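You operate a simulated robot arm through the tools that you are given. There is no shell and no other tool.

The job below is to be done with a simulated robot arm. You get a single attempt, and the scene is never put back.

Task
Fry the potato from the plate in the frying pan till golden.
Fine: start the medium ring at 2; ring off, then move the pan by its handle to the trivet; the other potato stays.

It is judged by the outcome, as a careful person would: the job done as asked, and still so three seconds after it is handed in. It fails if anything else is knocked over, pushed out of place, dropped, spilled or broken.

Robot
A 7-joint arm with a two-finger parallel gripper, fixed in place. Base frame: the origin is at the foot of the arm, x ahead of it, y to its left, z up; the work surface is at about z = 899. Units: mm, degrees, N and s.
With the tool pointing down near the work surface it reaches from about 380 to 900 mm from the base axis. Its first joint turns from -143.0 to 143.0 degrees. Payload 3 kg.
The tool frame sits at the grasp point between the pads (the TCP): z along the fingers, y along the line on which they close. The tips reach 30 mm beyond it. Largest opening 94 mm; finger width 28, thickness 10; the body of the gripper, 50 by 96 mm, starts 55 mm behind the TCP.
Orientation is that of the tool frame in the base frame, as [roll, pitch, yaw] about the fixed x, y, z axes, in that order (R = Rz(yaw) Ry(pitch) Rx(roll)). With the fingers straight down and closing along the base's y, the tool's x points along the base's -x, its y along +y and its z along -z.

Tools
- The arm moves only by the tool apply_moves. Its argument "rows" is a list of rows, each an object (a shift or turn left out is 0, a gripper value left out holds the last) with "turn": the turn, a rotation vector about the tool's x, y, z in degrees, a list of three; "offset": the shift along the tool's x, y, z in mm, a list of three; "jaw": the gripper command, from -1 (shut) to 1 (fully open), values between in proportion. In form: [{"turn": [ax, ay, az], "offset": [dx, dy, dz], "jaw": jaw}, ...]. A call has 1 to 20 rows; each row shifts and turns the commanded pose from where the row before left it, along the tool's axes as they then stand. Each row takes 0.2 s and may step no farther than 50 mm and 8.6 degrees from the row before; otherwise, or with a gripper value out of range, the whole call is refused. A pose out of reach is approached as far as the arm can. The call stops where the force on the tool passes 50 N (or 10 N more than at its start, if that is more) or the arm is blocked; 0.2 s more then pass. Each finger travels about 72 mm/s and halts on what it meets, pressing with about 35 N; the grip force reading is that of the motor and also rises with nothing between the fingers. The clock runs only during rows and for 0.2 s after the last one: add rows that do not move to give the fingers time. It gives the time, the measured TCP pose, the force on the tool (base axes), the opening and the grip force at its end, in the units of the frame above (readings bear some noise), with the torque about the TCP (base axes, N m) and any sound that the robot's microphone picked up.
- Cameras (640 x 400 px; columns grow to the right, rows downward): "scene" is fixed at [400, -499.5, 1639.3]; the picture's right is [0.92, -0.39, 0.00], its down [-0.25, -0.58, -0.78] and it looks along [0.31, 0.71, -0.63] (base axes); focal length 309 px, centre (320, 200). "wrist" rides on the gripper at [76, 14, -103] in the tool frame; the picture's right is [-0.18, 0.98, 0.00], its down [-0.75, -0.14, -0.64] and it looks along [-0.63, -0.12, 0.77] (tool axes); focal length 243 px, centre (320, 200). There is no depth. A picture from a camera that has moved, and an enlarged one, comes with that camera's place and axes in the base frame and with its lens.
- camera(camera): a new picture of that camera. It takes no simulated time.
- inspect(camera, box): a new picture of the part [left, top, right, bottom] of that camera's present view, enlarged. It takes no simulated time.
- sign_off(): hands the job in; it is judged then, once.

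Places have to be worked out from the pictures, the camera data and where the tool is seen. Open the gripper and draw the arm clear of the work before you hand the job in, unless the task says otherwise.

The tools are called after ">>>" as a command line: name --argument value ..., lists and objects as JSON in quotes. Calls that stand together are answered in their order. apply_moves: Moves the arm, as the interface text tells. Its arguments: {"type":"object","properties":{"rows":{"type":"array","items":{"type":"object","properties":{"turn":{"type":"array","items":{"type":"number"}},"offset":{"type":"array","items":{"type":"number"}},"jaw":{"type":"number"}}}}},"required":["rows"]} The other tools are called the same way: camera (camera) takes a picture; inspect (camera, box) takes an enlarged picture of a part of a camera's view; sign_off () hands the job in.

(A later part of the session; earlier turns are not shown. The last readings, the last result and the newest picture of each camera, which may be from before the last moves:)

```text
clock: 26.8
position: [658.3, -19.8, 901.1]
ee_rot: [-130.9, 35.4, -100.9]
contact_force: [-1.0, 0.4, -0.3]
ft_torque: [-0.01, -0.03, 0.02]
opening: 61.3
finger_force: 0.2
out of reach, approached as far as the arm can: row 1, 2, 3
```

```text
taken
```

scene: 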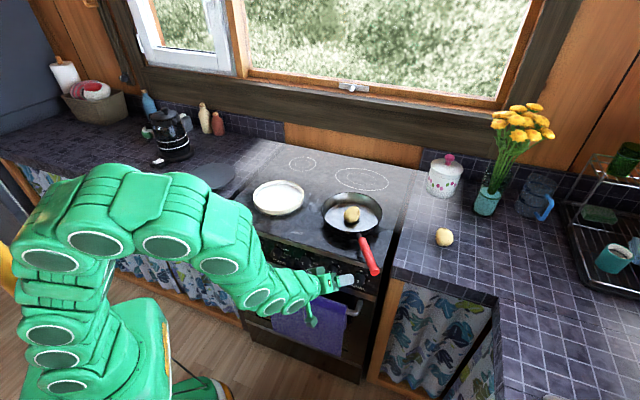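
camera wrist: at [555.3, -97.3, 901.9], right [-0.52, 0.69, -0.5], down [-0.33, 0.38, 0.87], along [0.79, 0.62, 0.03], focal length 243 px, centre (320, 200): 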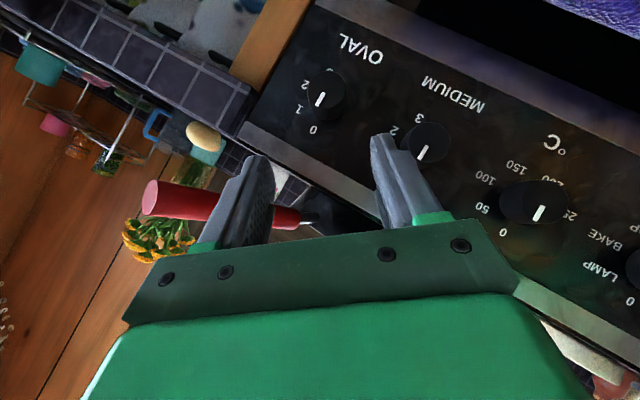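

This elbow-up posture can't come closer/lower at so shallow a tilt. I raise the tool clear of the handle and rotate back to the square 41° pose to recover the elbow-side posture that reached the knob.

>>> apply_moves --rows '[{"offset": [-18, -19.3, -16.6]}, {"offset": [-23.1, -24.8, -21.3]}, {"offset": [-23.1, -24.8, -21.3]}, {"offset": [-23.1, -24.8, -21.3]}, {"turn": [-5.13, 0, 5.6]}, {"turn": [-5.13, 0, 5.6]}, {"turn": [-5.13, 0, 5.6]}, {"turn": [-5.13, 0, 5.6]}, {"turn": [-5.13, 0, 5.6]}, {"turn": [0, 0, 0]}]'

>>> camera --camera "scene"

```text
clock: 29.0
position: [657.1, -20.9, 1052.0]
ee_rot: [-179.9, 47.5, -134.9]
contact_force: [0.4, 0.2, 0.4]
ft_torque: [0.02, 0.02, -0.02]
opening: 61.1
finger_force: 0.0
```

```text
taken
```

scene: 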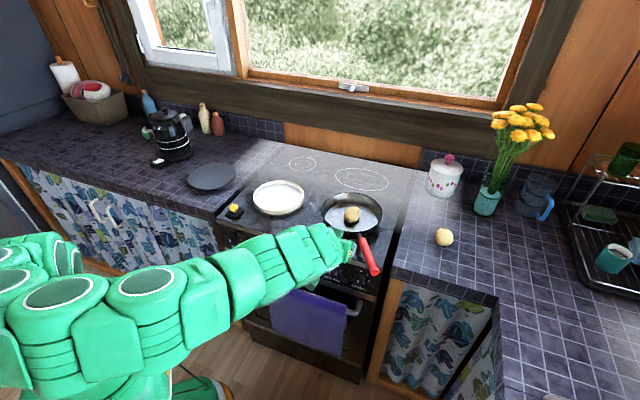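

Back in the elbow-side posture. I lower again to the spot in front of the medium knob, then rehearse a positive (clockwise) rotation about the knob axis.

>>> apply_moves --rows '[{"offset": [29.6, 9.3, 22.5]}, {"offset": [29.6, 9.3, 22.5]}, {"offset": [29.6, 9.3, 22.5]}, {"offset": [29.6, 9.3, 22.5]}, {"offset": [29.6, 9.3, 22.5]}, {"offset": [0, 0, 0]}, {"turn": [-5.54, 0, 6.05]}, {"turn": [-5.54, 0, 6.05]}, {"turn": [-5.54, 0, 6.05]}, {"turn": [-5.54, 0, 6.05]}, {"turn": [0, 0, 0]}]'

>>> camera --camera "scene"

```text
clock: 31.4
position: [612.9, -0.6, 869.0]
ee_rot: [136.5, 38.3, -165.4]
contact_force: [-0.3, 0.2, -0.7]
ft_torque: [-0.01, -0.02, 0.03]
opening: 61.2
finger_force: 0.1
```

```text
taken
```

scene: 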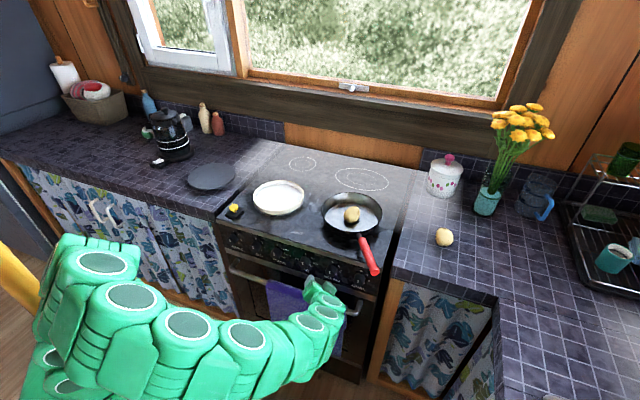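

That worked with the TCP holding still. I continue the rehearsal toward +100°.

>>> apply_moves --rows '[{"turn": [-5.54, 0, 6.05]}, {"turn": [-5.54, 0, 6.05]}, {"turn": [-5.54, 0, 6.05]}, {"turn": [-5.54, 0, 6.05]}, {"turn": [0, 0, 0]}]'

>>> camera --camera "scene"

```text
clock: 32.6
position: [614.1, -1.0, 867.9]
ee_rot: [107.3, 17.9, -179.6]
contact_force: [1.1, -0.1, 0.6]
ft_torque: [0.0, 0.0, 0.02]
opening: 61.2
finger_force: 0.2
```

```text
taken
```

scene: 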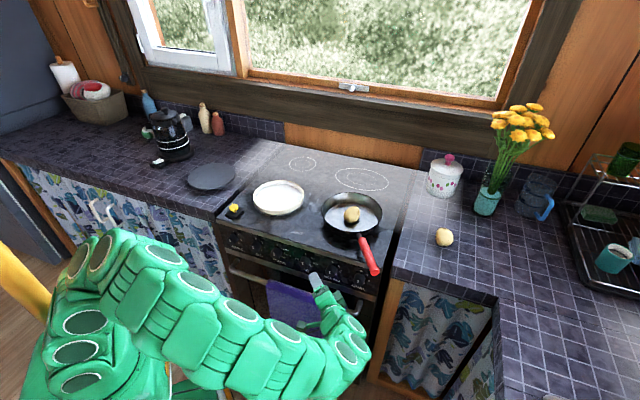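

Still in reach at +66°. Another 35° of rehearsal.

>>> apply_moves --rows '[{"turn": [-5.54, 0, 6.05]}, {"turn": [-5.54, 0, 6.05]}, {"turn": [-5.54, 0, 6.05]}, {"turn": [-5.54, 0, 6.05]}, {"turn": [0, 0, 0]}]'

>>> camera --camera "scene"

>>> camera --camera "wrist"

```text
clock: 33.8
position: [612.4, -0.0, 866.8]
ee_rot: [84.4, -6.1, 178.1]
contact_force: [0.2, 0.1, -0.4]
ft_torque: [0.0, 0.01, -0.01]
opening: 61.3
finger_force: 0.0
```

```text
taken
```

scene: 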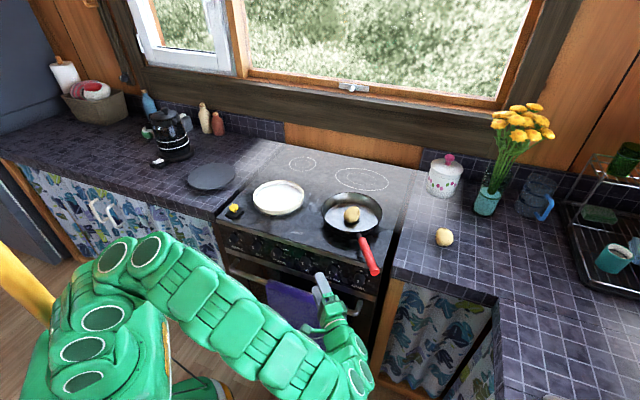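

```text
taken
camera wrist: at [534.8, -101.9, 878.7], right [0.28, -0.11, 0.95], down [0.7, -0.65, -0.28], along [0.65, 0.75, -0.11], focal length 243 px, centre (320, 200)
```

wrist: 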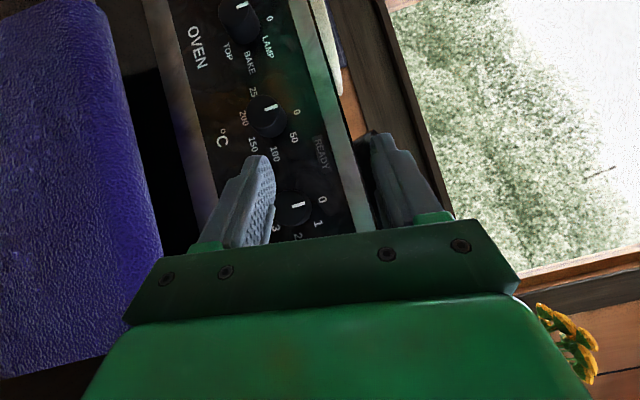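

The full ~100° swing is feasible 115 mm in front of the panel. I now move to knob height, 7 mm or so off the knob face, and rehearse the swing back the other way there in chunks.

>>> apply_moves --rows '[{"offset": [-19.15, -20.8, 16.4]}, {"offset": [-19.15, -20.8, 16.4]}, {"offset": [0, 0, 0]}, {"turn": [5.54, 0, -6.05]}, {"turn": [5.54, 0, -6.05]}, {"turn": [5.54, 0, -6.05]}, {"turn": [5.54, 0, -6.05]}, {"turn": [0, 0, 0]}]'

>>> camera --camera "wrist"

>>> camera --camera "scene"

```text
clock: 35.6
position: [648.4, 35.3, 824.9]
ee_rot: [107.3, 17.8, -179.7]
contact_force: [-0.1, 0.7, -0.8]
ft_torque: [-0.02, -0.02, 0.02]
opening: 61.0
finger_force: 0.0
```

```text
taken
camera wrist: at [563.5, -59.8, 843.1], right [-0.11, 0.29, 0.95], down [0.7, -0.65, 0.28], along [0.7, 0.7, -0.13], focal length 243 px, centre (320, 200)
```

wrist: 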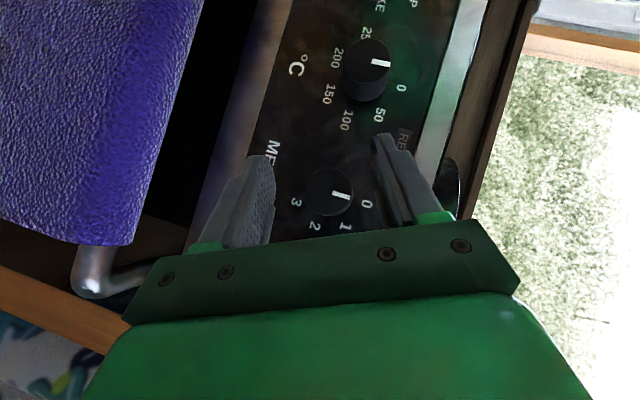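

```text
taken
```

scene: 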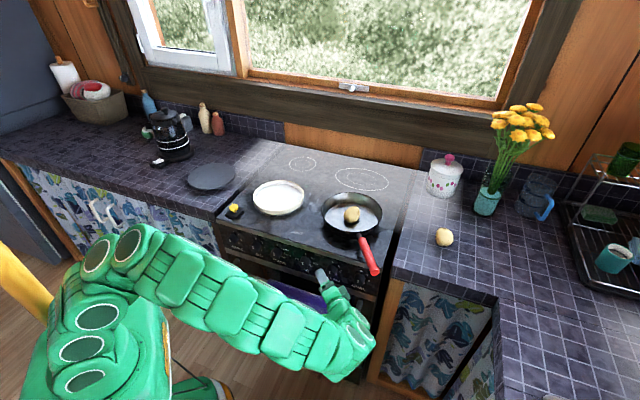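

Exactly on the knob axis at (p 483, q 433, z 825) and in reach. I continue back to the start angle.

>>> apply_moves --rows '[{"turn": [5.54, 0, -6.05]}, {"turn": [5.54, 0, -6.05]}, {"turn": [5.54, 0, -6.05]}, {"turn": [5.54, 0, -6.05]}, {"turn": [5.54, 0, -6.05]}, {"turn": [5.54, 0, -6.05]}, {"turn": [5.54, 0, -6.05]}, {"turn": [5.54, 0, -6.05]}, {"turn": [0, 0, 0]}]'

>>> camera --camera "wrist"

>>> camera --camera "scene"

```text
clock: 37.6
position: [647.9, 33.8, 825.8]
ee_rot: [-179.5, 47.4, -134.6]
contact_force: [-0.5, 0.9, -0.5]
ft_torque: [0.01, 0.0, 0.0]
opening: 61.0
finger_force: 0.1
```

```text
taken
camera wrist: at [548.7, -46.0, 838.0], right [-0.61, 0.78, 0.13], down [0.12, -0.07, 0.99], along [0.78, 0.62, -0.05], focal length 243 px, centre (320, 200)
```

wrist: 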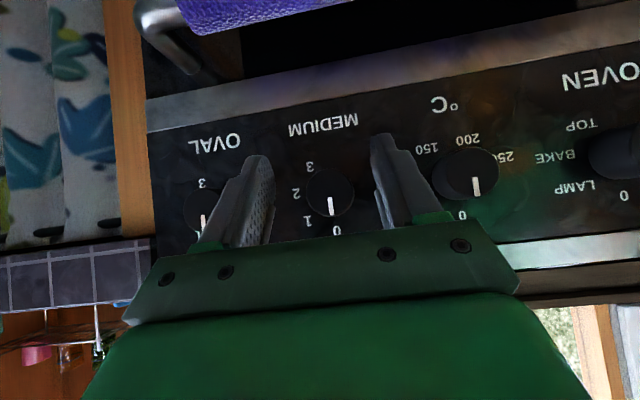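

```text
taken
```

scene: 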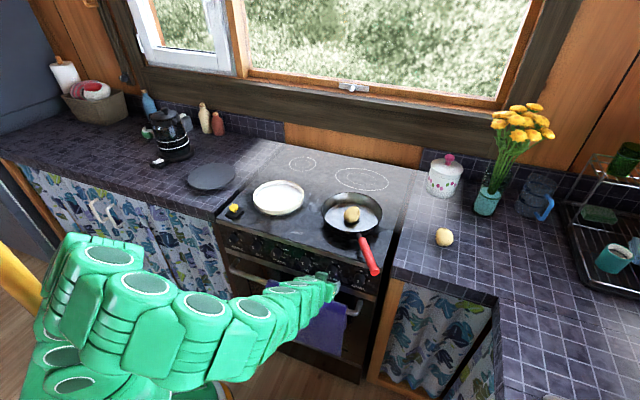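

The whole swing works at knob position. Now I return the tool square (already done), advance 34 mm straight along the knob axis so the pads straddle the knob, and check before closing.

>>> apply_moves --rows '[{"offset": [-8.1, 0, 8.8]}, {"offset": [-8.1, 0, 8.8]}, {"offset": [-6.8, 0.8, 7.4]}, {"offset": [0, 0, 0]}]'

>>> camera --camera "wrist"

>>> inspect --camera "scene" --box '[280, 240, 390, 320]'

```text
clock: 38.6
position: [671.0, 58.8, 825.9]
ee_rot: [-179.9, 47.3, -134.6]
contact_force: [0.9, 0.0, 0.0]
ft_torque: [-0.02, 0.0, 0.03]
opening: 61.1
finger_force: 0.0
```

```text
taken
camera wrist: at [572.0, -21.2, 838.2], right [-0.61, 0.78, 0.13], down [0.12, -0.07, 0.99], along [0.78, 0.62, -0.05], focal length 243 px, centre (320, 200)
```

wrist: 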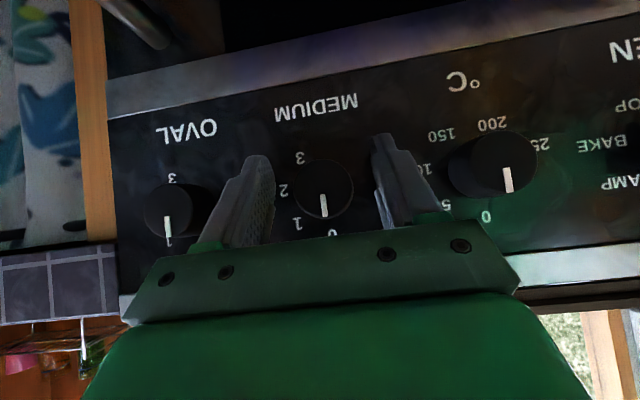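

```text
5.00 times, centred on (335, 280) of scene
camera zoom: at [400.0, -499.5, 1639.3], right [0.92, -0.39, 0.0], down [-0.25, -0.58, -0.78], along [0.31, 0.71, -0.63], focal length 1545 px, centre (245, -200)
```

zoom: 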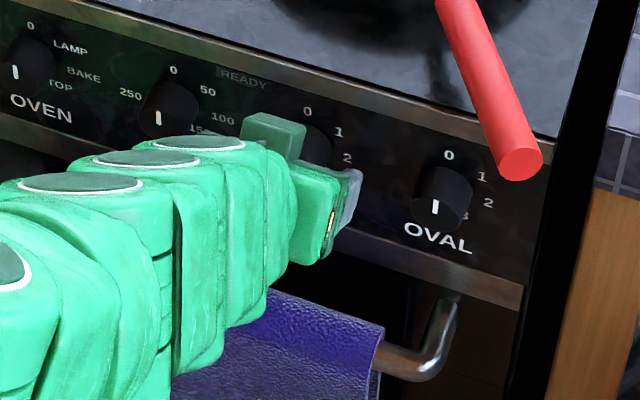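

TCP is on the knob axis at p 516 with the knob between the pads. I close the jaws on it.

>>> apply_moves --rows '[{"jaw": -0.2}, {"jaw": -1}, {"jaw": -1}, {"jaw": -1}]'

>>> camera --camera "wrist"

```text
clock: 39.6
position: [670.7, 60.6, 825.4]
ee_rot: [-179.9, 47.3, -134.7]
contact_force: [-3.4, 2.1, -0.3]
ft_torque: [-0.06, 0.05, 0.01]
opening: 34.6
finger_force: 45.0
```

```text
taken
camera wrist: at [572.0, -21.1, 838.2], right [-0.61, 0.78, 0.13], down [0.12, -0.07, 0.99], along [0.78, 0.62, -0.05], focal length 243 px, centre (320, 200)
```

wrist: 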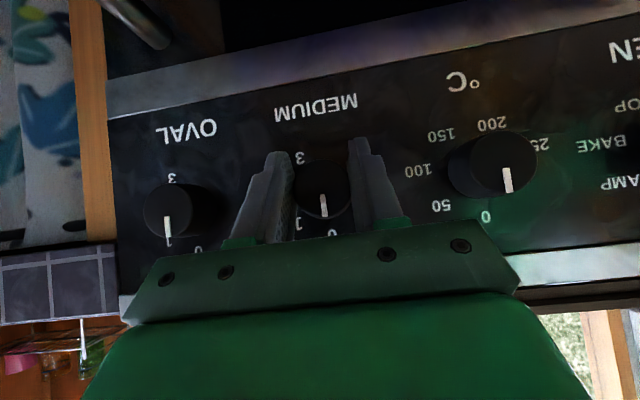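

The knob is gripped (34.6 mm). I start turning clockwise about the knob axis, 33° first, and check that the pointer follows.

>>> apply_moves --rows '[{"turn": [-5.65, 0, 6.12]}, {"turn": [-5.65, 0, 6.12]}, {"turn": [-5.65, 0, 6.12]}, {"turn": [-5.65, 0, 6.12]}, {"turn": [0, 0, 0]}]'

>>> camera --camera "wrist"

>>> inspect --camera "scene" --box '[280, 240, 390, 320]'

```text
clock: 40.8
position: [669.9, 59.5, 826.1]
ee_rot: [136.0, 38.2, -165.8]
contact_force: [15.6, 6.4, 31.0]
ft_torque: [0.35, -0.32, -0.01]
opening: 34.8
finger_force: 45.0
```

```text
taken
camera wrist: at [579.4, -28.2, 843.9], right [-0.44, 0.62, 0.65], down [0.49, -0.44, 0.75], along [0.75, 0.65, -0.11], focal length 243 px, centre (320, 200)
```

wrist: 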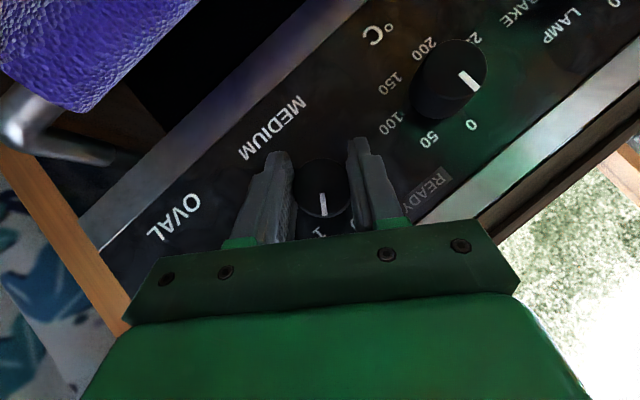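

```text
5.00 times, centred on (335, 280) of scene
camera zoom: at [400.0, -499.5, 1639.3], right [0.92, -0.39, 0.0], down [-0.25, -0.58, -0.78], along [0.31, 0.71, -0.63], focal length 1545 px, centre (245, -200)
```

zoom: 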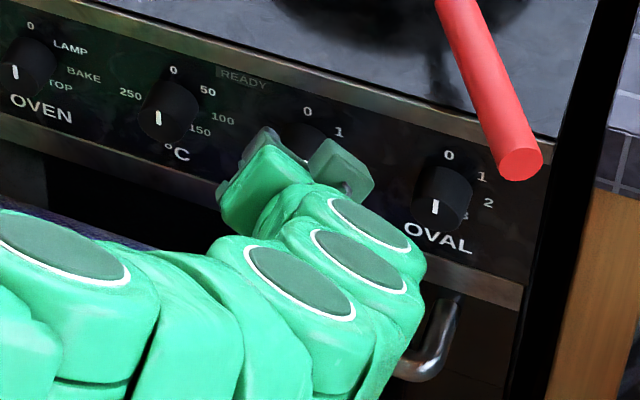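

The pointer is following the gripper (about 33°), but a side force of ~35 N has built up, mostly along tool −x, from a small axis misalignment. I ease the commanded pose 2 mm in that direction to relieve it.

>>> apply_moves --rows '[{"offset": [-1.5, 0, -0.4]}, {"offset": [0, 0, 0]}]'

```text
clock: 41.4
position: [672.1, 59.4, 826.0]
ee_rot: [136.1, 38.2, -165.5]
contact_force: [-1.9, -0.5, 24.5]
ft_torque: [0.15, -0.11, -0.16]
opening: 34.8
finger_force: 44.7
```

Relief worked in the inward direction; about 24 N upward remains, so I shift the command up by 1.5 mm.

>>> apply_moves --rows '[{"offset": [-0.92, 0.82, -0.85]}, {"offset": [0, 0, 0]}]'

```text
clock: 42.0
position: [671.3, 59.4, 825.8]
ee_rot: [136.1, 37.9, -165.5]
contact_force: [-6.2, 3.6, -16.9]
ft_torque: [-0.41, 0.36, -0.02]
opening: 34.6
finger_force: 45.1
```

The compliance is about 27 N/mm, so I'm within a millimetre of the true axis. I continue turning another 33°.

>>> apply_moves --rows '[{"turn": [-5.65, 0, 6.12]}, {"turn": [-5.65, 0, 6.12]}, {"turn": [0, 0, 0]}]'

```text
clock: 42.9
position: [671.7, 59.1, 826.1]
ee_rot: [120.1, 28.3, -174.4]
contact_force: [4.2, 4.0, -11.8]
ft_torque: [-0.2, 0.18, 0.22]
opening: 34.2
finger_force: 44.8
stopped in row 3: the force on the tool passed its limit at 51 N (the readings are from after the stop); the commanded pose is now the measured one
```

It stopped at about 50° (near label 1) on a brief 51 N spike; the force is small again. I look at the pointer.

>>> camera --camera "wrist"

>>> inspect --camera "wrist" --box '[260, 120, 400, 250]'

```text
taken
camera wrist: at [583.7, -32.4, 845.3], right [-0.29, 0.47, 0.84], down [0.63, -0.57, 0.53], along [0.72, 0.68, -0.13], focal length 243 px, centre (320, 200)
```

wrist: 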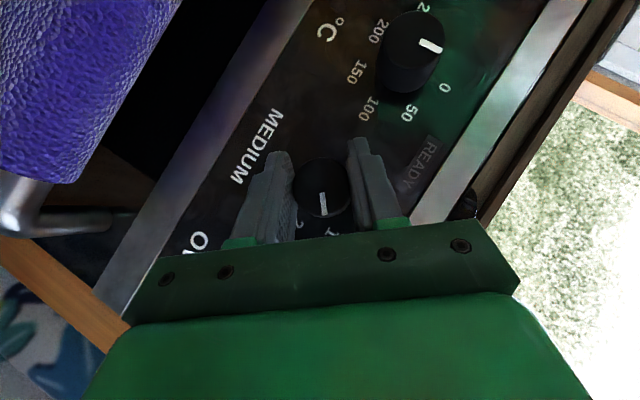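

```text
3.08 times, centred on (330, 185) of wrist
camera zoom: at [583.7, -32.4, 845.3], right [-0.29, 0.47, 0.84], down [0.63, -0.57, 0.53], along [0.72, 0.68, -0.13], focal length 746 px, centre (289, 246)
```

zoom: 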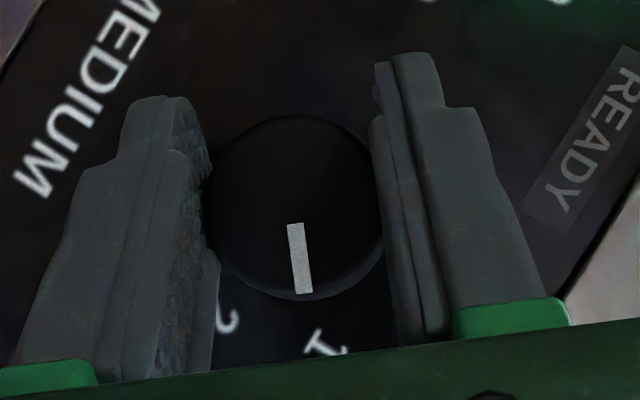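

The pointer now sits at label 1. I continue in gentler 5° rows with a tiny drift compensation toward label 2.

>>> apply_moves --rows '[{"turn": [-3.39, 0, 3.68], "offset": [-0.13, 0.01, -0.12]}, {"turn": [-3.39, 0, 3.68], "offset": [-0.13, 0.01, -0.12]}, {"turn": [-3.39, 0, 3.68], "offset": [-0.13, 0.01, -0.12]}, {"turn": [-3.39, 0, 3.68], "offset": [-0.13, 0.01, -0.12]}, {"turn": [0, 0, 0]}]'

```text
clock: 44.1
position: [672.5, 58.9, 825.3]
ee_rot: [104.2, 14.6, 179.6]
contact_force: [15.0, 0.0, -33.6]
ft_torque: [-0.54, 0.47, 0.07]
opening: 34.3
finger_force: 44.6
```

At about 70° now; the reading shows the command about 1 mm too high (−34 N), so I lower it 1.1 mm and check.

>>> apply_moves --rows '[{"offset": [0.1, -1.05, 0.1]}, {"offset": [0, 0, 0]}]'

```text
clock: 44.7
position: [672.7, 59.2, 825.8]
ee_rot: [104.0, 14.7, 179.6]
contact_force: [7.0, 1.1, -18.6]
ft_torque: [-0.22, 0.19, -0.01]
opening: 34.5
finger_force: 45.1
```

Force is easing. I turn another 15° with slight downward compensation.

>>> apply_moves --rows '[{"turn": [-3.39, 0, 3.68], "offset": [-0.05, -0.3, -0.05]}, {"turn": [-3.39, 0, 3.68], "offset": [-0.05, -0.3, -0.05]}, {"turn": [-3.39, 0, 3.68], "offset": [-0.05, -0.2, -0.05]}, {"turn": [0, 0, 0]}]'

>>> inspect --camera "wrist" --box '[220, 100, 440, 250]'

```text
clock: 45.7
position: [672.8, 58.0, 825.8]
ee_rot: [93.4, 3.9, 177.9]
contact_force: [-16.6, -7.5, 10.5]
ft_torque: [0.35, -0.27, 0.02]
opening: 34.4
finger_force: 44.7
```

```text
2.67 times, centred on (330, 175) of wrist
camera zoom: at [591.9, -40.7, 840.0], right [0.12, 0.06, 0.99], down [0.73, -0.68, -0.05], along [0.67, 0.73, -0.12], focal length 647 px, centre (293, 267)
```

zoom: 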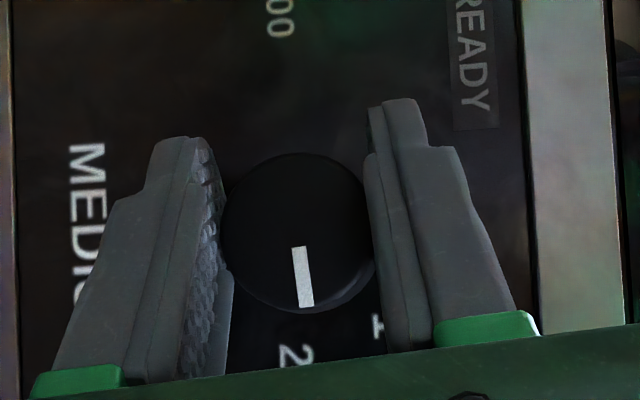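

Pointer is around 85°, approaching 2. I turn the last 15.5° while easing half a millimetre back from the panel.

>>> apply_moves --rows '[{"turn": [-3.51, 0, 3.81], "offset": [0.15, 0.15, -0.2]}, {"turn": [-3.51, 0, 3.81], "offset": [0.15, 0.1, -0.2]}, {"turn": [-3.51, 0, 3.81], "offset": [0, 0, 0]}, {"turn": [0, 0, 0]}]'

>>> inspect --camera "wrist" --box '[220, 100, 440, 250]'

>>> camera --camera "scene"

```text
clock: 46.7
position: [672.3, 59.1, 825.1]
ee_rot: [83.0, -7.8, 178.3]
contact_force: [-12.1, 23.3, -2.3]
ft_torque: [-0.14, 0.15, 0.55]
opening: 34.7
finger_force: 45.4
```

```text
2.67 times, centred on (330, 175) of wrist
camera zoom: at [594.7, -43.5, 836.2], right [0.31, -0.13, 0.94], down [0.7, -0.64, -0.32], along [0.64, 0.76, -0.11], focal length 647 px, centre (293, 267)
```

zoom: 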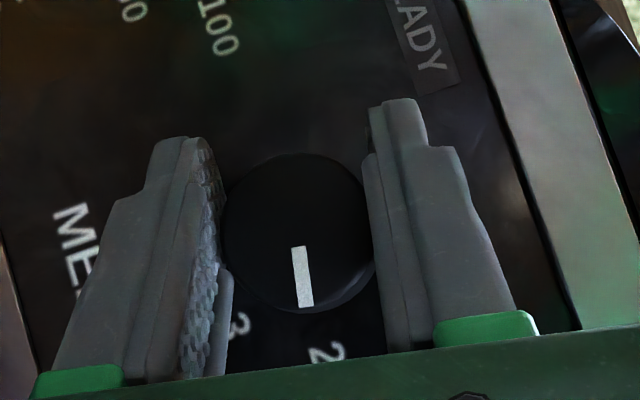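

```text
taken
```

scene: 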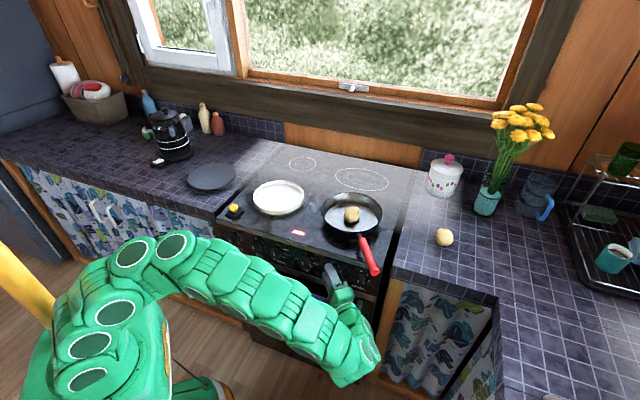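

The "HOT" light on the stove top has come on red and the pointer sits at 2. I release the knob and back straight off 40 mm to verify the setting.

>>> apply_moves --rows '[{"jaw": 0.0}, {"jaw": 0.3}, {"jaw": 0.3}, {"offset": [13.5, 0, -14.7]}, {"offset": [13.6, 0, -14.7]}, {"offset": [0, 0, 0]}]'

>>> inspect --camera "wrist" --box '[220, 100, 440, 250]'

>>> inspect --camera "scene" --box '[280, 180, 400, 320]'

```text
clock: 48.1
position: [644.1, 28.5, 824.9]
ee_rot: [83.1, -7.6, 178.1]
contact_force: [-0.5, -0.3, 0.3]
ft_torque: [0.02, 0.01, -0.02]
opening: 61.0
finger_force: 0.1
```

```text
2.67 times, centred on (330, 175) of wrist
camera zoom: at [565.5, -73.0, 835.9], right [0.31, -0.13, 0.94], down [0.7, -0.64, -0.32], along [0.65, 0.76, -0.11], focal length 647 px, centre (293, 267)
```

zoom: 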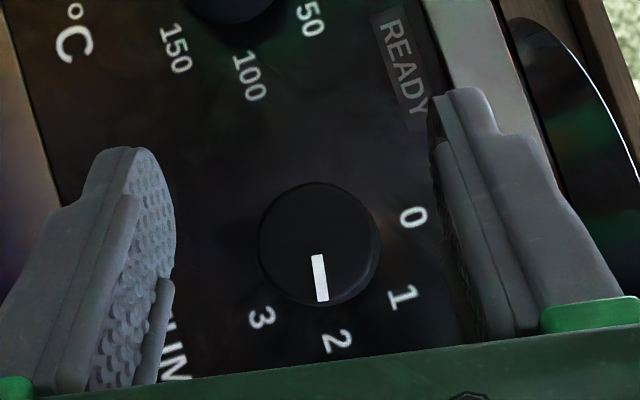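

```text
2.86 times, centred on (340, 250) of scene
camera zoom: at [400.0, -499.5, 1639.3], right [0.92, -0.39, 0.0], down [-0.25, -0.58, -0.78], along [0.31, 0.71, -0.63], focal length 883 px, centre (263, 57)
```

zoom: 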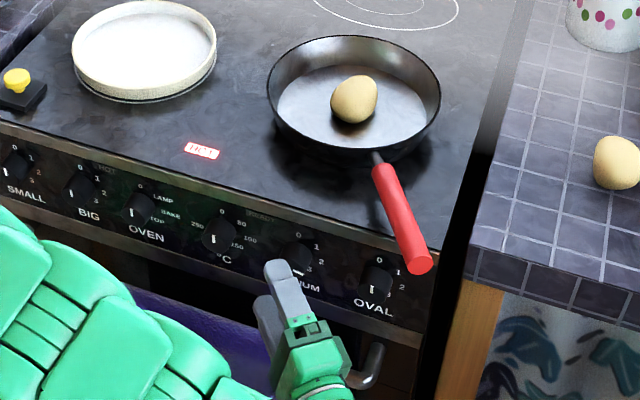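

Pointer clearly at 2, all other knobs at 0. I stay ready at the knob and wait, watching the potato's colour closely.

>>> apply_moves --rows '[{"offset": [0, 0, 0]}, {"offset": [0, 0, 0]}, {"offset": [0, 0, 0]}, {"offset": [0, 0, 0]}, {"offset": [0, 0, 0]}, {"offset": [0, 0, 0]}, {"offset": [0, 0, 0]}, {"offset": [0, 0, 0]}, {"offset": [0, 0, 0]}, {"offset": [0, 0, 0]}]'

>>> inspect --camera "scene" --box '[318, 180, 390, 240]'

>>> inspect --camera "scene" --box '[310, 180, 460, 260]'

```text
clock: 50.3
position: [643.7, 29.1, 824.6]
ee_rot: [83.0, -7.6, 178.2]
contact_force: [0.2, -0.5, -0.1]
ft_torque: [0.0, 0.04, 0.03]
opening: 61.0
finger_force: 0.1
```

```text
6.67 times, centred on (354, 210) of scene
camera zoom: at [400.0, -499.5, 1639.3], right [0.92, -0.39, 0.0], down [-0.25, -0.58, -0.78], along [0.31, 0.71, -0.63], focal length 2060 px, centre (93, 133)
```

zoom: 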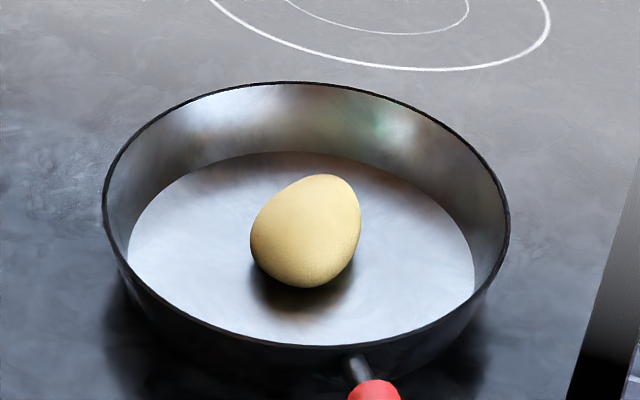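

```text
4.27 times, centred on (385, 220) of scene
camera zoom: at [400.0, -499.5, 1639.3], right [0.92, -0.39, 0.0], down [-0.25, -0.58, -0.78], along [0.31, 0.71, -0.63], focal length 1318 px, centre (43, 115)
```

zoom: 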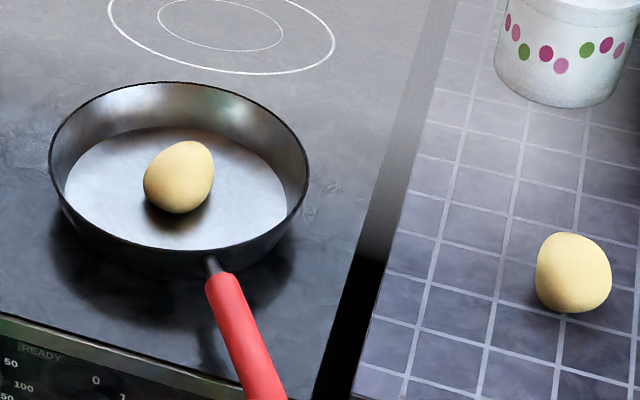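

The potato still matches its pale twin on the counter. While it heats I move back onto the knob and take hold of it so I can switch off promptly.

>>> apply_moves --rows '[{"offset": [-8.8, -0.07, 10.0]}, {"offset": [-8.8, -0.07, 10.0]}, {"offset": [-8.8, -0.07, 10.0]}, {"offset": [0, 0, 0]}, {"offset": [0, 0, 0]}, {"jaw": -0.2}, {"jaw": -1}, {"jaw": -1}, {"jaw": -1}]'

>>> inspect --camera "scene" --box '[310, 180, 460, 260]'

>>> inspect --camera "wrist" --box '[220, 100, 440, 250]'

```text
clock: 52.3
position: [671.1, 59.4, 824.5]
ee_rot: [83.0, -7.6, 178.2]
contact_force: [1.4, 2.0, -0.4]
ft_torque: [0.11, -0.12, -0.13]
opening: 34.5
finger_force: 44.8
```

```text
4.27 times, centred on (385, 220) of scene
camera zoom: at [400.0, -499.5, 1639.3], right [0.92, -0.39, 0.0], down [-0.25, -0.58, -0.78], along [0.31, 0.71, -0.63], focal length 1318 px, centre (43, 115)
```

zoom: 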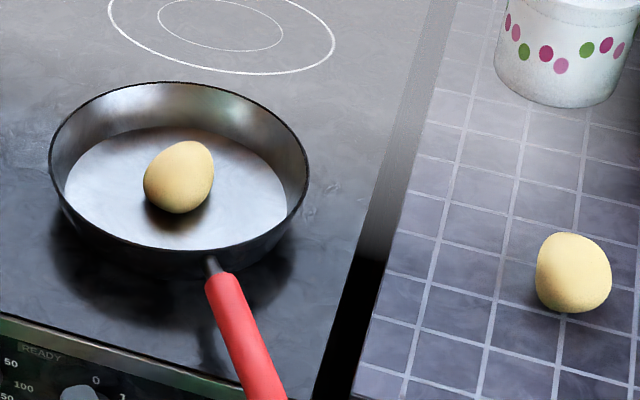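

```text
2.67 times, centred on (330, 175) of wrist
camera zoom: at [593.6, -43.4, 836.0], right [0.31, -0.13, 0.94], down [0.7, -0.64, -0.32], along [0.65, 0.76, -0.11], focal length 647 px, centre (293, 267)
```

zoom: 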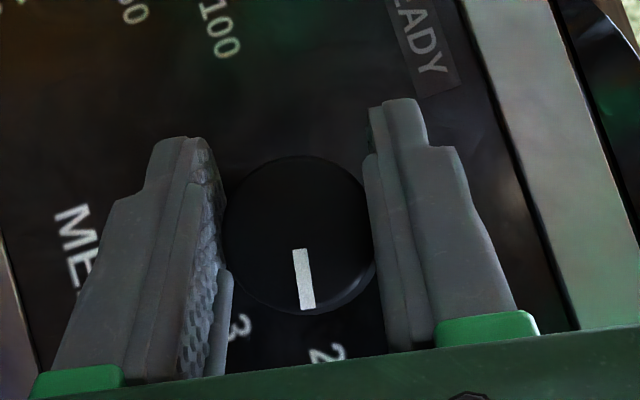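

The potato is already turning slightly more yellow than its twin, so it cooks quickly. I wait in about 1 s steps.

>>> apply_moves --rows '[{"offset": [0, 0, 0]}, {"offset": [0, 0, 0]}, {"offset": [0, 0, 0]}, {"offset": [0, 0, 0]}]'

>>> inspect --camera "scene" --box '[310, 180, 460, 260]'

```text
clock: 53.3
position: [671.8, 59.3, 824.0]
ee_rot: [82.9, -7.6, 178.1]
contact_force: [3.4, 3.2, 1.2]
ft_torque: [0.02, -0.04, 0.25]
opening: 34.5
finger_force: 44.9
```

```text
4.27 times, centred on (385, 220) of scene
camera zoom: at [400.0, -499.5, 1639.3], right [0.92, -0.39, 0.0], down [-0.25, -0.58, -0.78], along [0.31, 0.71, -0.63], focal length 1318 px, centre (43, 115)
```

zoom: 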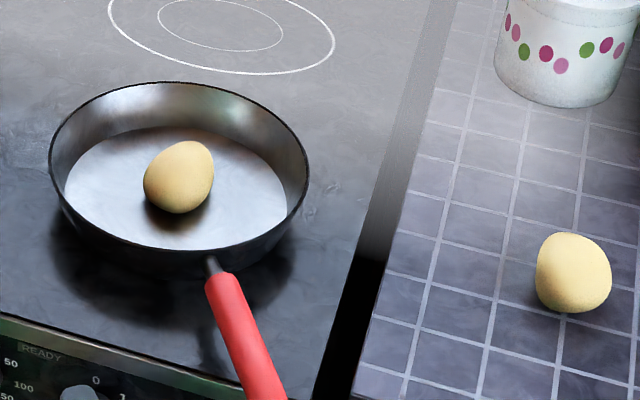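

Only a faint shift so far. Another 2 s.

>>> apply_moves --rows '[{"offset": [0, 0, 0]}, {"offset": [0, 0, 0]}, {"offset": [0, 0, 0]}, {"offset": [0, 0, 0]}, {"offset": [0, 0, 0]}, {"offset": [0, 0, 0]}, {"offset": [0, 0, 0]}, {"offset": [0, 0, 0]}, {"offset": [0, 0, 0]}, {"offset": [0, 0, 0]}]'

>>> inspect --camera "scene" --box '[310, 180, 460, 260]'

```text
clock: 55.5
position: [672.5, 58.0, 825.3]
ee_rot: [83.0, -7.7, 178.1]
contact_force: [4.1, 2.5, 2.2]
ft_torque: [0.13, -0.14, 0.13]
opening: 34.6
finger_force: 45.4
```

```text
4.27 times, centred on (385, 220) of scene
camera zoom: at [400.0, -499.5, 1639.3], right [0.92, -0.39, 0.0], down [-0.25, -0.58, -0.78], along [0.31, 0.71, -0.63], focal length 1318 px, centre (43, 115)
```

zoom: 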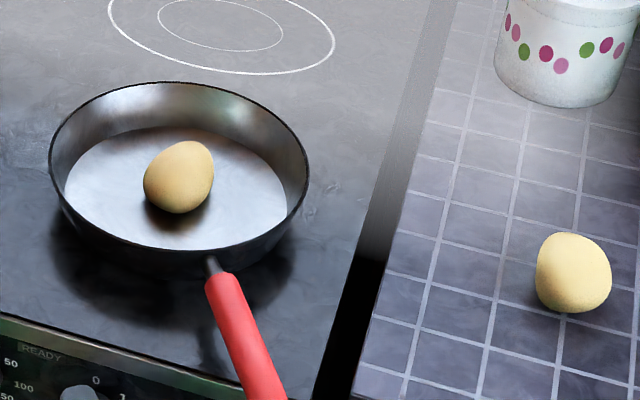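

Colour is changing slowly. I wait 3 s more.

>>> apply_moves --rows '[{"offset": [0, 0, 0]}, {"offset": [0, 0, 0]}, {"offset": [0, 0, 0]}, {"offset": [0, 0, 0]}, {"offset": [0, 0, 0]}, {"offset": [0, 0, 0]}, {"offset": [0, 0, 0]}, {"offset": [0, 0, 0]}, {"offset": [0, 0, 0]}, {"offset": [0, 0, 0]}, {"offset": [0, 0, 0]}, {"offset": [0, 0, 0]}, {"offset": [0, 0, 0]}, {"offset": [0, 0, 0]}, {"offset": [0, 0, 0]}]'

>>> inspect --camera "scene" --box '[310, 180, 460, 260]'

```text
clock: 58.7
position: [670.3, 57.9, 824.5]
ee_rot: [83.0, -7.7, 178.2]
contact_force: [4.1, 1.2, 2.2]
ft_torque: [0.14, -0.11, -0.17]
opening: 34.9
finger_force: 44.8
```

```text
4.27 times, centred on (385, 220) of scene
camera zoom: at [400.0, -499.5, 1639.3], right [0.92, -0.39, 0.0], down [-0.25, -0.58, -0.78], along [0.31, 0.71, -0.63], focal length 1318 px, centre (43, 115)
```

zoom: 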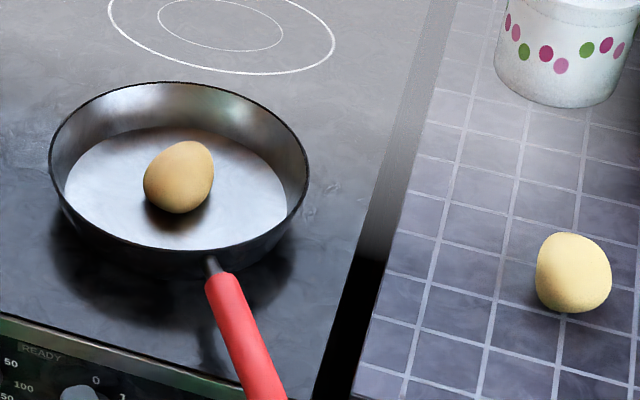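

It is clearly warmer in tone now, a light tan. Another 3 s, with a closer look.

>>> apply_moves --rows '[{"offset": [0, 0, 0]}, {"offset": [0, 0, 0]}, {"offset": [0, 0, 0]}, {"offset": [0, 0, 0]}, {"offset": [0, 0, 0]}, {"offset": [0, 0, 0]}, {"offset": [0, 0, 0]}, {"offset": [0, 0, 0]}, {"offset": [0, 0, 0]}, {"offset": [0, 0, 0]}, {"offset": [0, 0, 0]}, {"offset": [0, 0, 0]}, {"offset": [0, 0, 0]}, {"offset": [0, 0, 0]}, {"offset": [0, 0, 0]}]'

>>> inspect --camera "scene" --box '[310, 180, 460, 260]'

>>> inspect --camera "scene" --box '[318, 180, 390, 240]'

```text
clock: 61.9
position: [671.9, 58.4, 825.2]
ee_rot: [83.0, -7.6, 178.2]
contact_force: [3.0, -2.0, 2.7]
ft_torque: [0.13, -0.12, 0.03]
opening: 34.6
finger_force: 44.7
```

```text
4.27 times, centred on (385, 220) of scene
camera zoom: at [400.0, -499.5, 1639.3], right [0.92, -0.39, 0.0], down [-0.25, -0.58, -0.78], along [0.31, 0.71, -0.63], focal length 1318 px, centre (43, 115)
```

zoom: 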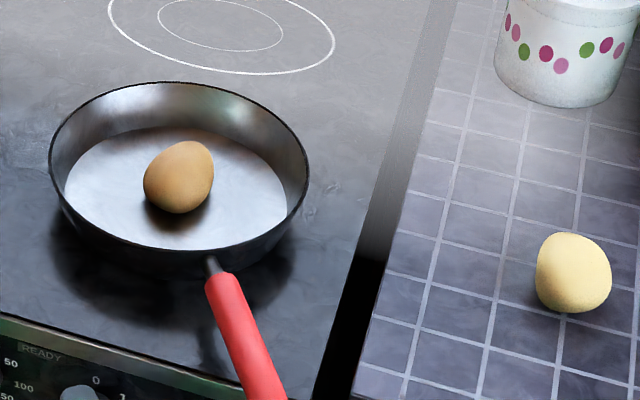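

```text
6.67 times, centred on (354, 210) of scene
camera zoom: at [400.0, -499.5, 1639.3], right [0.92, -0.39, 0.0], down [-0.25, -0.58, -0.78], along [0.31, 0.71, -0.63], focal length 2060 px, centre (93, 133)
```

zoom: 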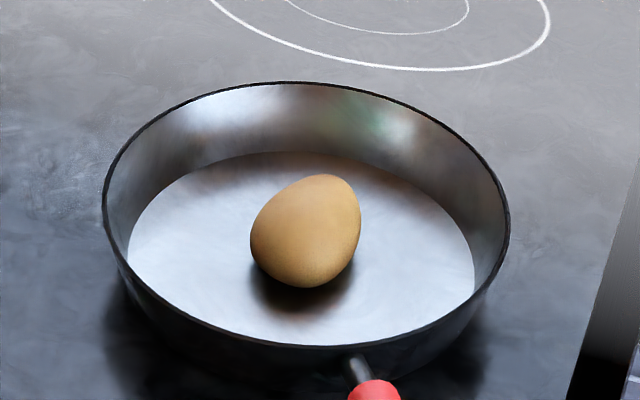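

The potato has turned an even golden tan and is darkening faster, so I switch off now: turning the knob back counter-clockwise in gentle rows.

>>> apply_moves --rows '[{"turn": [4.52, 0, -4.9]}, {"turn": [4.52, 0, -4.9]}, {"turn": [4.52, 0, -4.9]}, {"turn": [4.52, 0, -4.9]}, {"turn": [4.52, 0, -4.9]}]'

```text
clock: 63.1
position: [671.1, 58.1, 825.5]
ee_rot: [106.3, 16.8, -179.7]
contact_force: [-18.3, -11.8, 7.9]
ft_torque: [-0.37, 0.4, 0.56]
opening: 34.3
finger_force: 45.3
```

Turning well at ~67°, with moderate force. I continue with a slight ease-back from the panel.

>>> apply_moves --rows '[{"turn": [4.52, 0, -4.9], "offset": [0.27, 0, -0.3]}, {"turn": [4.52, 0, -4.9], "offset": [0.2, 0, -0.2]}, {"turn": [4.52, 0, -4.9], "offset": [0.07, 0, -0.1]}, {"turn": [4.52, 0, -4.9]}, {"turn": [4.52, 0, -4.9]}]'

```text
clock: 64.3
position: [671.7, 59.9, 826.0]
ee_rot: [135.6, 37.7, -165.9]
contact_force: [-5.5, 14.1, 34.5]
ft_torque: [0.4, -0.3, -0.28]
opening: 34.4
finger_force: 44.9
```

At ~33° with 35 N upward; I shift the command up about 1 mm while turning the remaining third.

>>> apply_moves --rows '[{"turn": [2.26, 0, -2.45], "offset": [-0.3, 0.5, -0.25]}, {"turn": [4.52, 0, -4.9], "offset": [-0.15, 0.4, -0.17]}, {"turn": [4.52, 0, -4.9]}, {"turn": [4.52, 0, -4.9]}, {"turn": [4.52, 0, -4.9]}, {"turn": [2.26, 0, -2.45]}]'

>>> inspect --camera "wrist" --box '[220, 100, 440, 250]'

>>> inspect --camera "scene" --box '[280, 180, 400, 260]'

```text
clock: 64.7
position: [670.6, 59.2, 827.8]
ee_rot: [139.4, 39.5, -163.4]
contact_force: [-4.3, -2.9, 9.2]
ft_torque: [-0.17, 0.17, 0.13]
opening: 34.4
finger_force: 45.1
stopped in row 2: the force on the tool passed its limit at 54 N (the readings are from after the stop); the commanded pose is now the measured one
```

```text
2.67 times, centred on (330, 175) of wrist
camera zoom: at [578.2, -28.1, 844.4], right [-0.47, 0.64, 0.61], down [0.47, -0.41, 0.78], along [0.75, 0.65, -0.11], focal length 647 px, centre (293, 267)
```

zoom: 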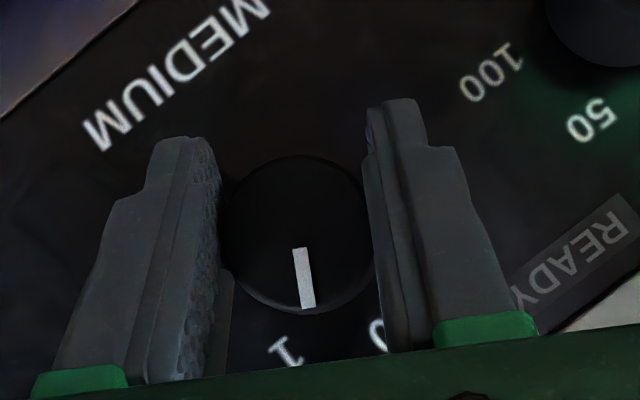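

```text
5.00 times, centred on (340, 220) of scene
camera zoom: at [400.0, -499.5, 1639.3], right [0.92, -0.39, 0.0], down [-0.25, -0.58, -0.78], along [0.31, 0.71, -0.63], focal length 1545 px, centre (220, 100)
```

zoom: 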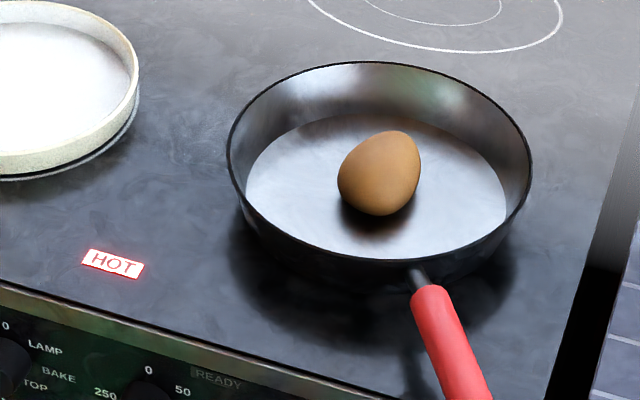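

The potato is now golden brown, so off quickly: stress was reset by the stop, and I turn the remaining ~29° to 0.

>>> apply_moves --rows '[{"turn": [3.93, 0, -4.26]}, {"turn": [3.93, 0, -4.26]}, {"turn": [3.93, 0, -4.26]}, {"turn": [3.93, 0, -4.26]}, {"turn": [3.93, 0, -4.26]}]'

>>> inspect --camera "wrist" --box '[220, 100, 440, 250]'

```text
clock: 65.9
position: [671.5, 59.4, 825.7]
ee_rot: [178.4, 47.3, -136.1]
contact_force: [-2.3, 8.1, 26.1]
ft_torque: [1.1, 0.08, 0.28]
opening: 34.7
finger_force: 44.7
```

```text
2.67 times, centred on (330, 175) of wrist
camera zoom: at [571.9, -21.6, 839.6], right [-0.61, 0.78, 0.15], down [0.14, -0.09, 0.99], along [0.78, 0.62, -0.06], focal length 647 px, centre (293, 267)
```

zoom: 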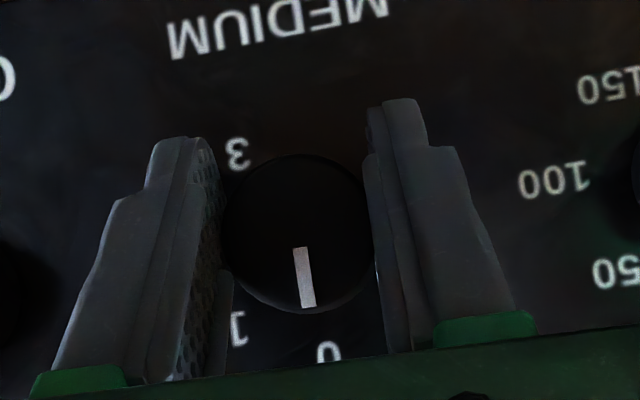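

Pointer is at 0 against its stop (torque reading confirms). I release, back off along the axis, and check the lamp and the potato.

>>> apply_moves --rows '[{"jaw": 0.1}, {"jaw": 0.3}, {"offset": [20, 0, -22]}, {"offset": [27, 0, -29]}]'

>>> inspect --camera "wrist" --box '[220, 80, 440, 240]'

>>> inspect --camera "scene" --box '[280, 180, 400, 260]'

```text
clock: 66.9
position: [622.4, 8.7, 824.8]
ee_rot: [178.6, 47.2, -136.1]
contact_force: [1.0, 1.0, 0.3]
ft_torque: [0.01, 0.01, -0.02]
opening: 61.3
finger_force: 0.0
```

```text
2.50 times, centred on (330, 160) of wrist
camera zoom: at [523.7, -72.9, 838.9], right [-0.61, 0.78, 0.15], down [0.14, -0.08, 0.99], along [0.78, 0.62, -0.06], focal length 606 px, centre (295, 300)
```

zoom: 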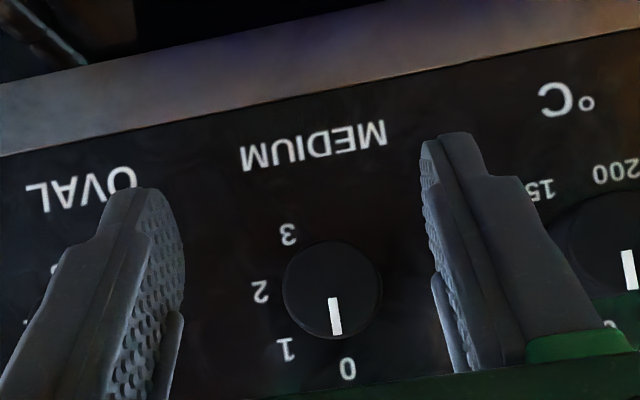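

```text
5.00 times, centred on (340, 220) of scene
camera zoom: at [400.0, -499.5, 1639.3], right [0.92, -0.39, 0.0], down [-0.25, -0.58, -0.78], along [0.31, 0.71, -0.63], focal length 1545 px, centre (220, 100)
```

zoom: 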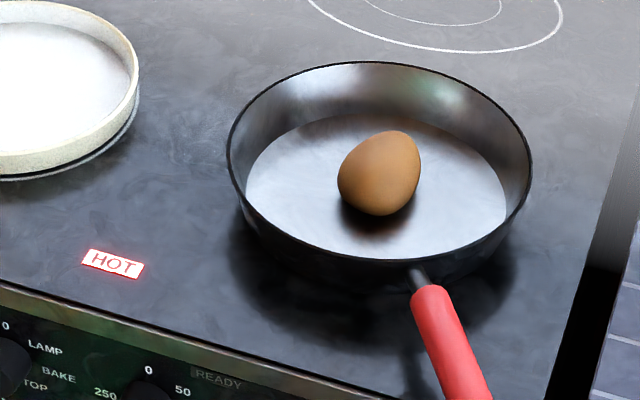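

Ring set to 0 and the potato is golden brown. I zoom in to confirm the pointer is fully at 0 compared with its neighbours.

>>> inspect --camera "wrist" --box '[300, 150, 400, 240]'

>>> inspect --camera "scene" --box '[300, 240, 380, 290]'

>>> camera --camera "scene"

```text
4.44 times, centred on (350, 195) of wrist
camera zoom: at [523.7, -72.9, 838.9], right [-0.61, 0.78, 0.15], down [0.14, -0.08, 0.99], along [0.78, 0.62, -0.06], focal length 1078 px, centre (187, 222)
```

zoom: 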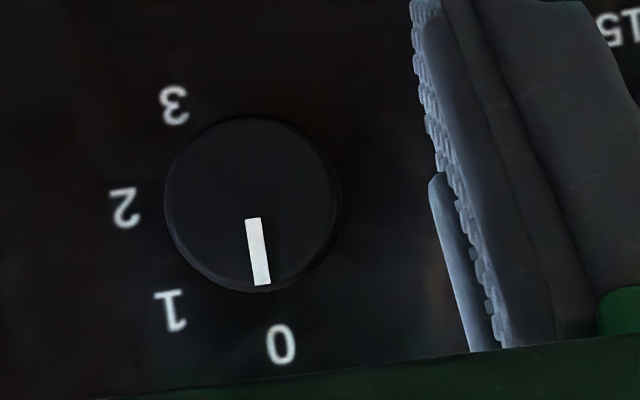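

```text
8.00 times, centred on (340, 265) of scene
camera zoom: at [400.0, -499.5, 1639.3], right [0.92, -0.39, 0.0], down [-0.25, -0.58, -0.78], along [0.31, 0.71, -0.63], focal length 2472 px, centre (160, -320)
```

zoom: 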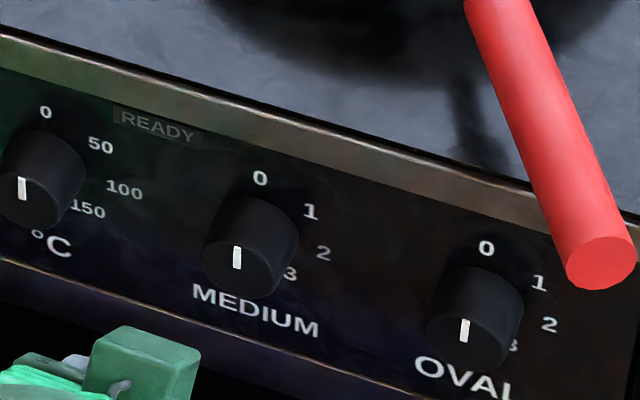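

```text
taken
```

scene: 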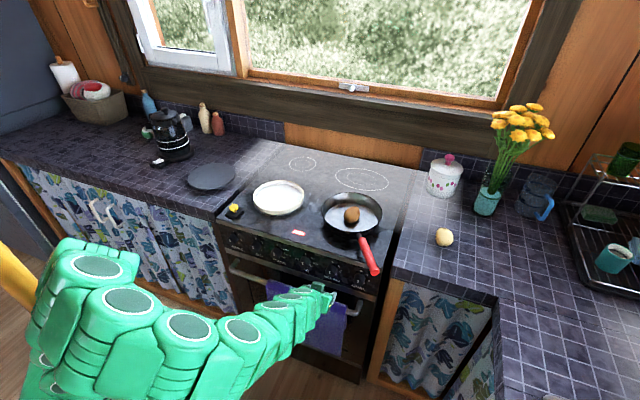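

The medium pointer matches its neighbours at 0, so the ring is off. Now the pan: I raise the tool clear of the stove and swing its heading to ~74°, in line with the handle, tilted ~39° down, so that the fingers straddle the handle and the gripper body sits over its rear to brace it.

>>> apply_moves --rows '[{"offset": [-33, 0.7, -30.6], "jaw": 0.5}, {"offset": [-33, 0.7, -30.6]}, {"offset": [-33, 0.7, -30.6], "turn": [-5.25, 0.12, -4.86]}, {"offset": [-33, 0.7, -30.6], "turn": [-5.25, 0.12, -4.86]}, {"offset": [-33, 0.7, -30.6], "turn": [-5.25, 0.12, -4.86]}, {"offset": [-33, 0.7, -30.6], "turn": [-5.25, 0.12, -4.86]}, {"turn": [0, -4.1, -1.3]}, {"turn": [0, 0, 0]}]'

>>> camera --camera "scene"

>>> camera --camera "wrist"

```text
clock: 68.7
position: [623.1, 7.4, 1095.7]
ee_rot: [179.8, 51.5, -105.4]
contact_force: [0.8, 0.1, -0.7]
ft_torque: [0.04, 0.0, 0.01]
opening: 70.5
finger_force: 0.1
```

```text
taken
```

scene: 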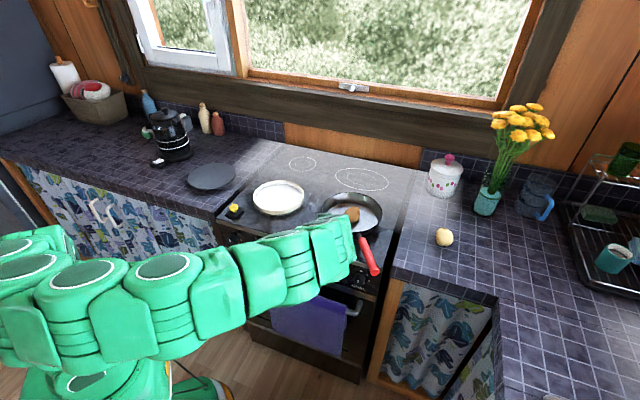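

```text
taken
camera wrist: at [575.8, -112.3, 1099.6], right [-0.92, 0.37, 0.15], down [0.13, -0.07, 0.99], along [0.38, 0.93, 0.02], focal length 243 px, centre (320, 200)
```

wrist: 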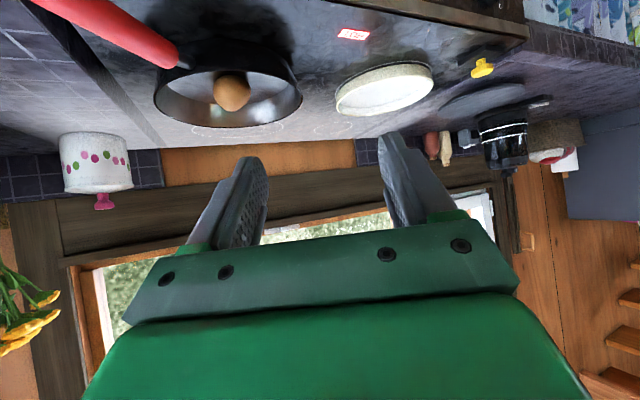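

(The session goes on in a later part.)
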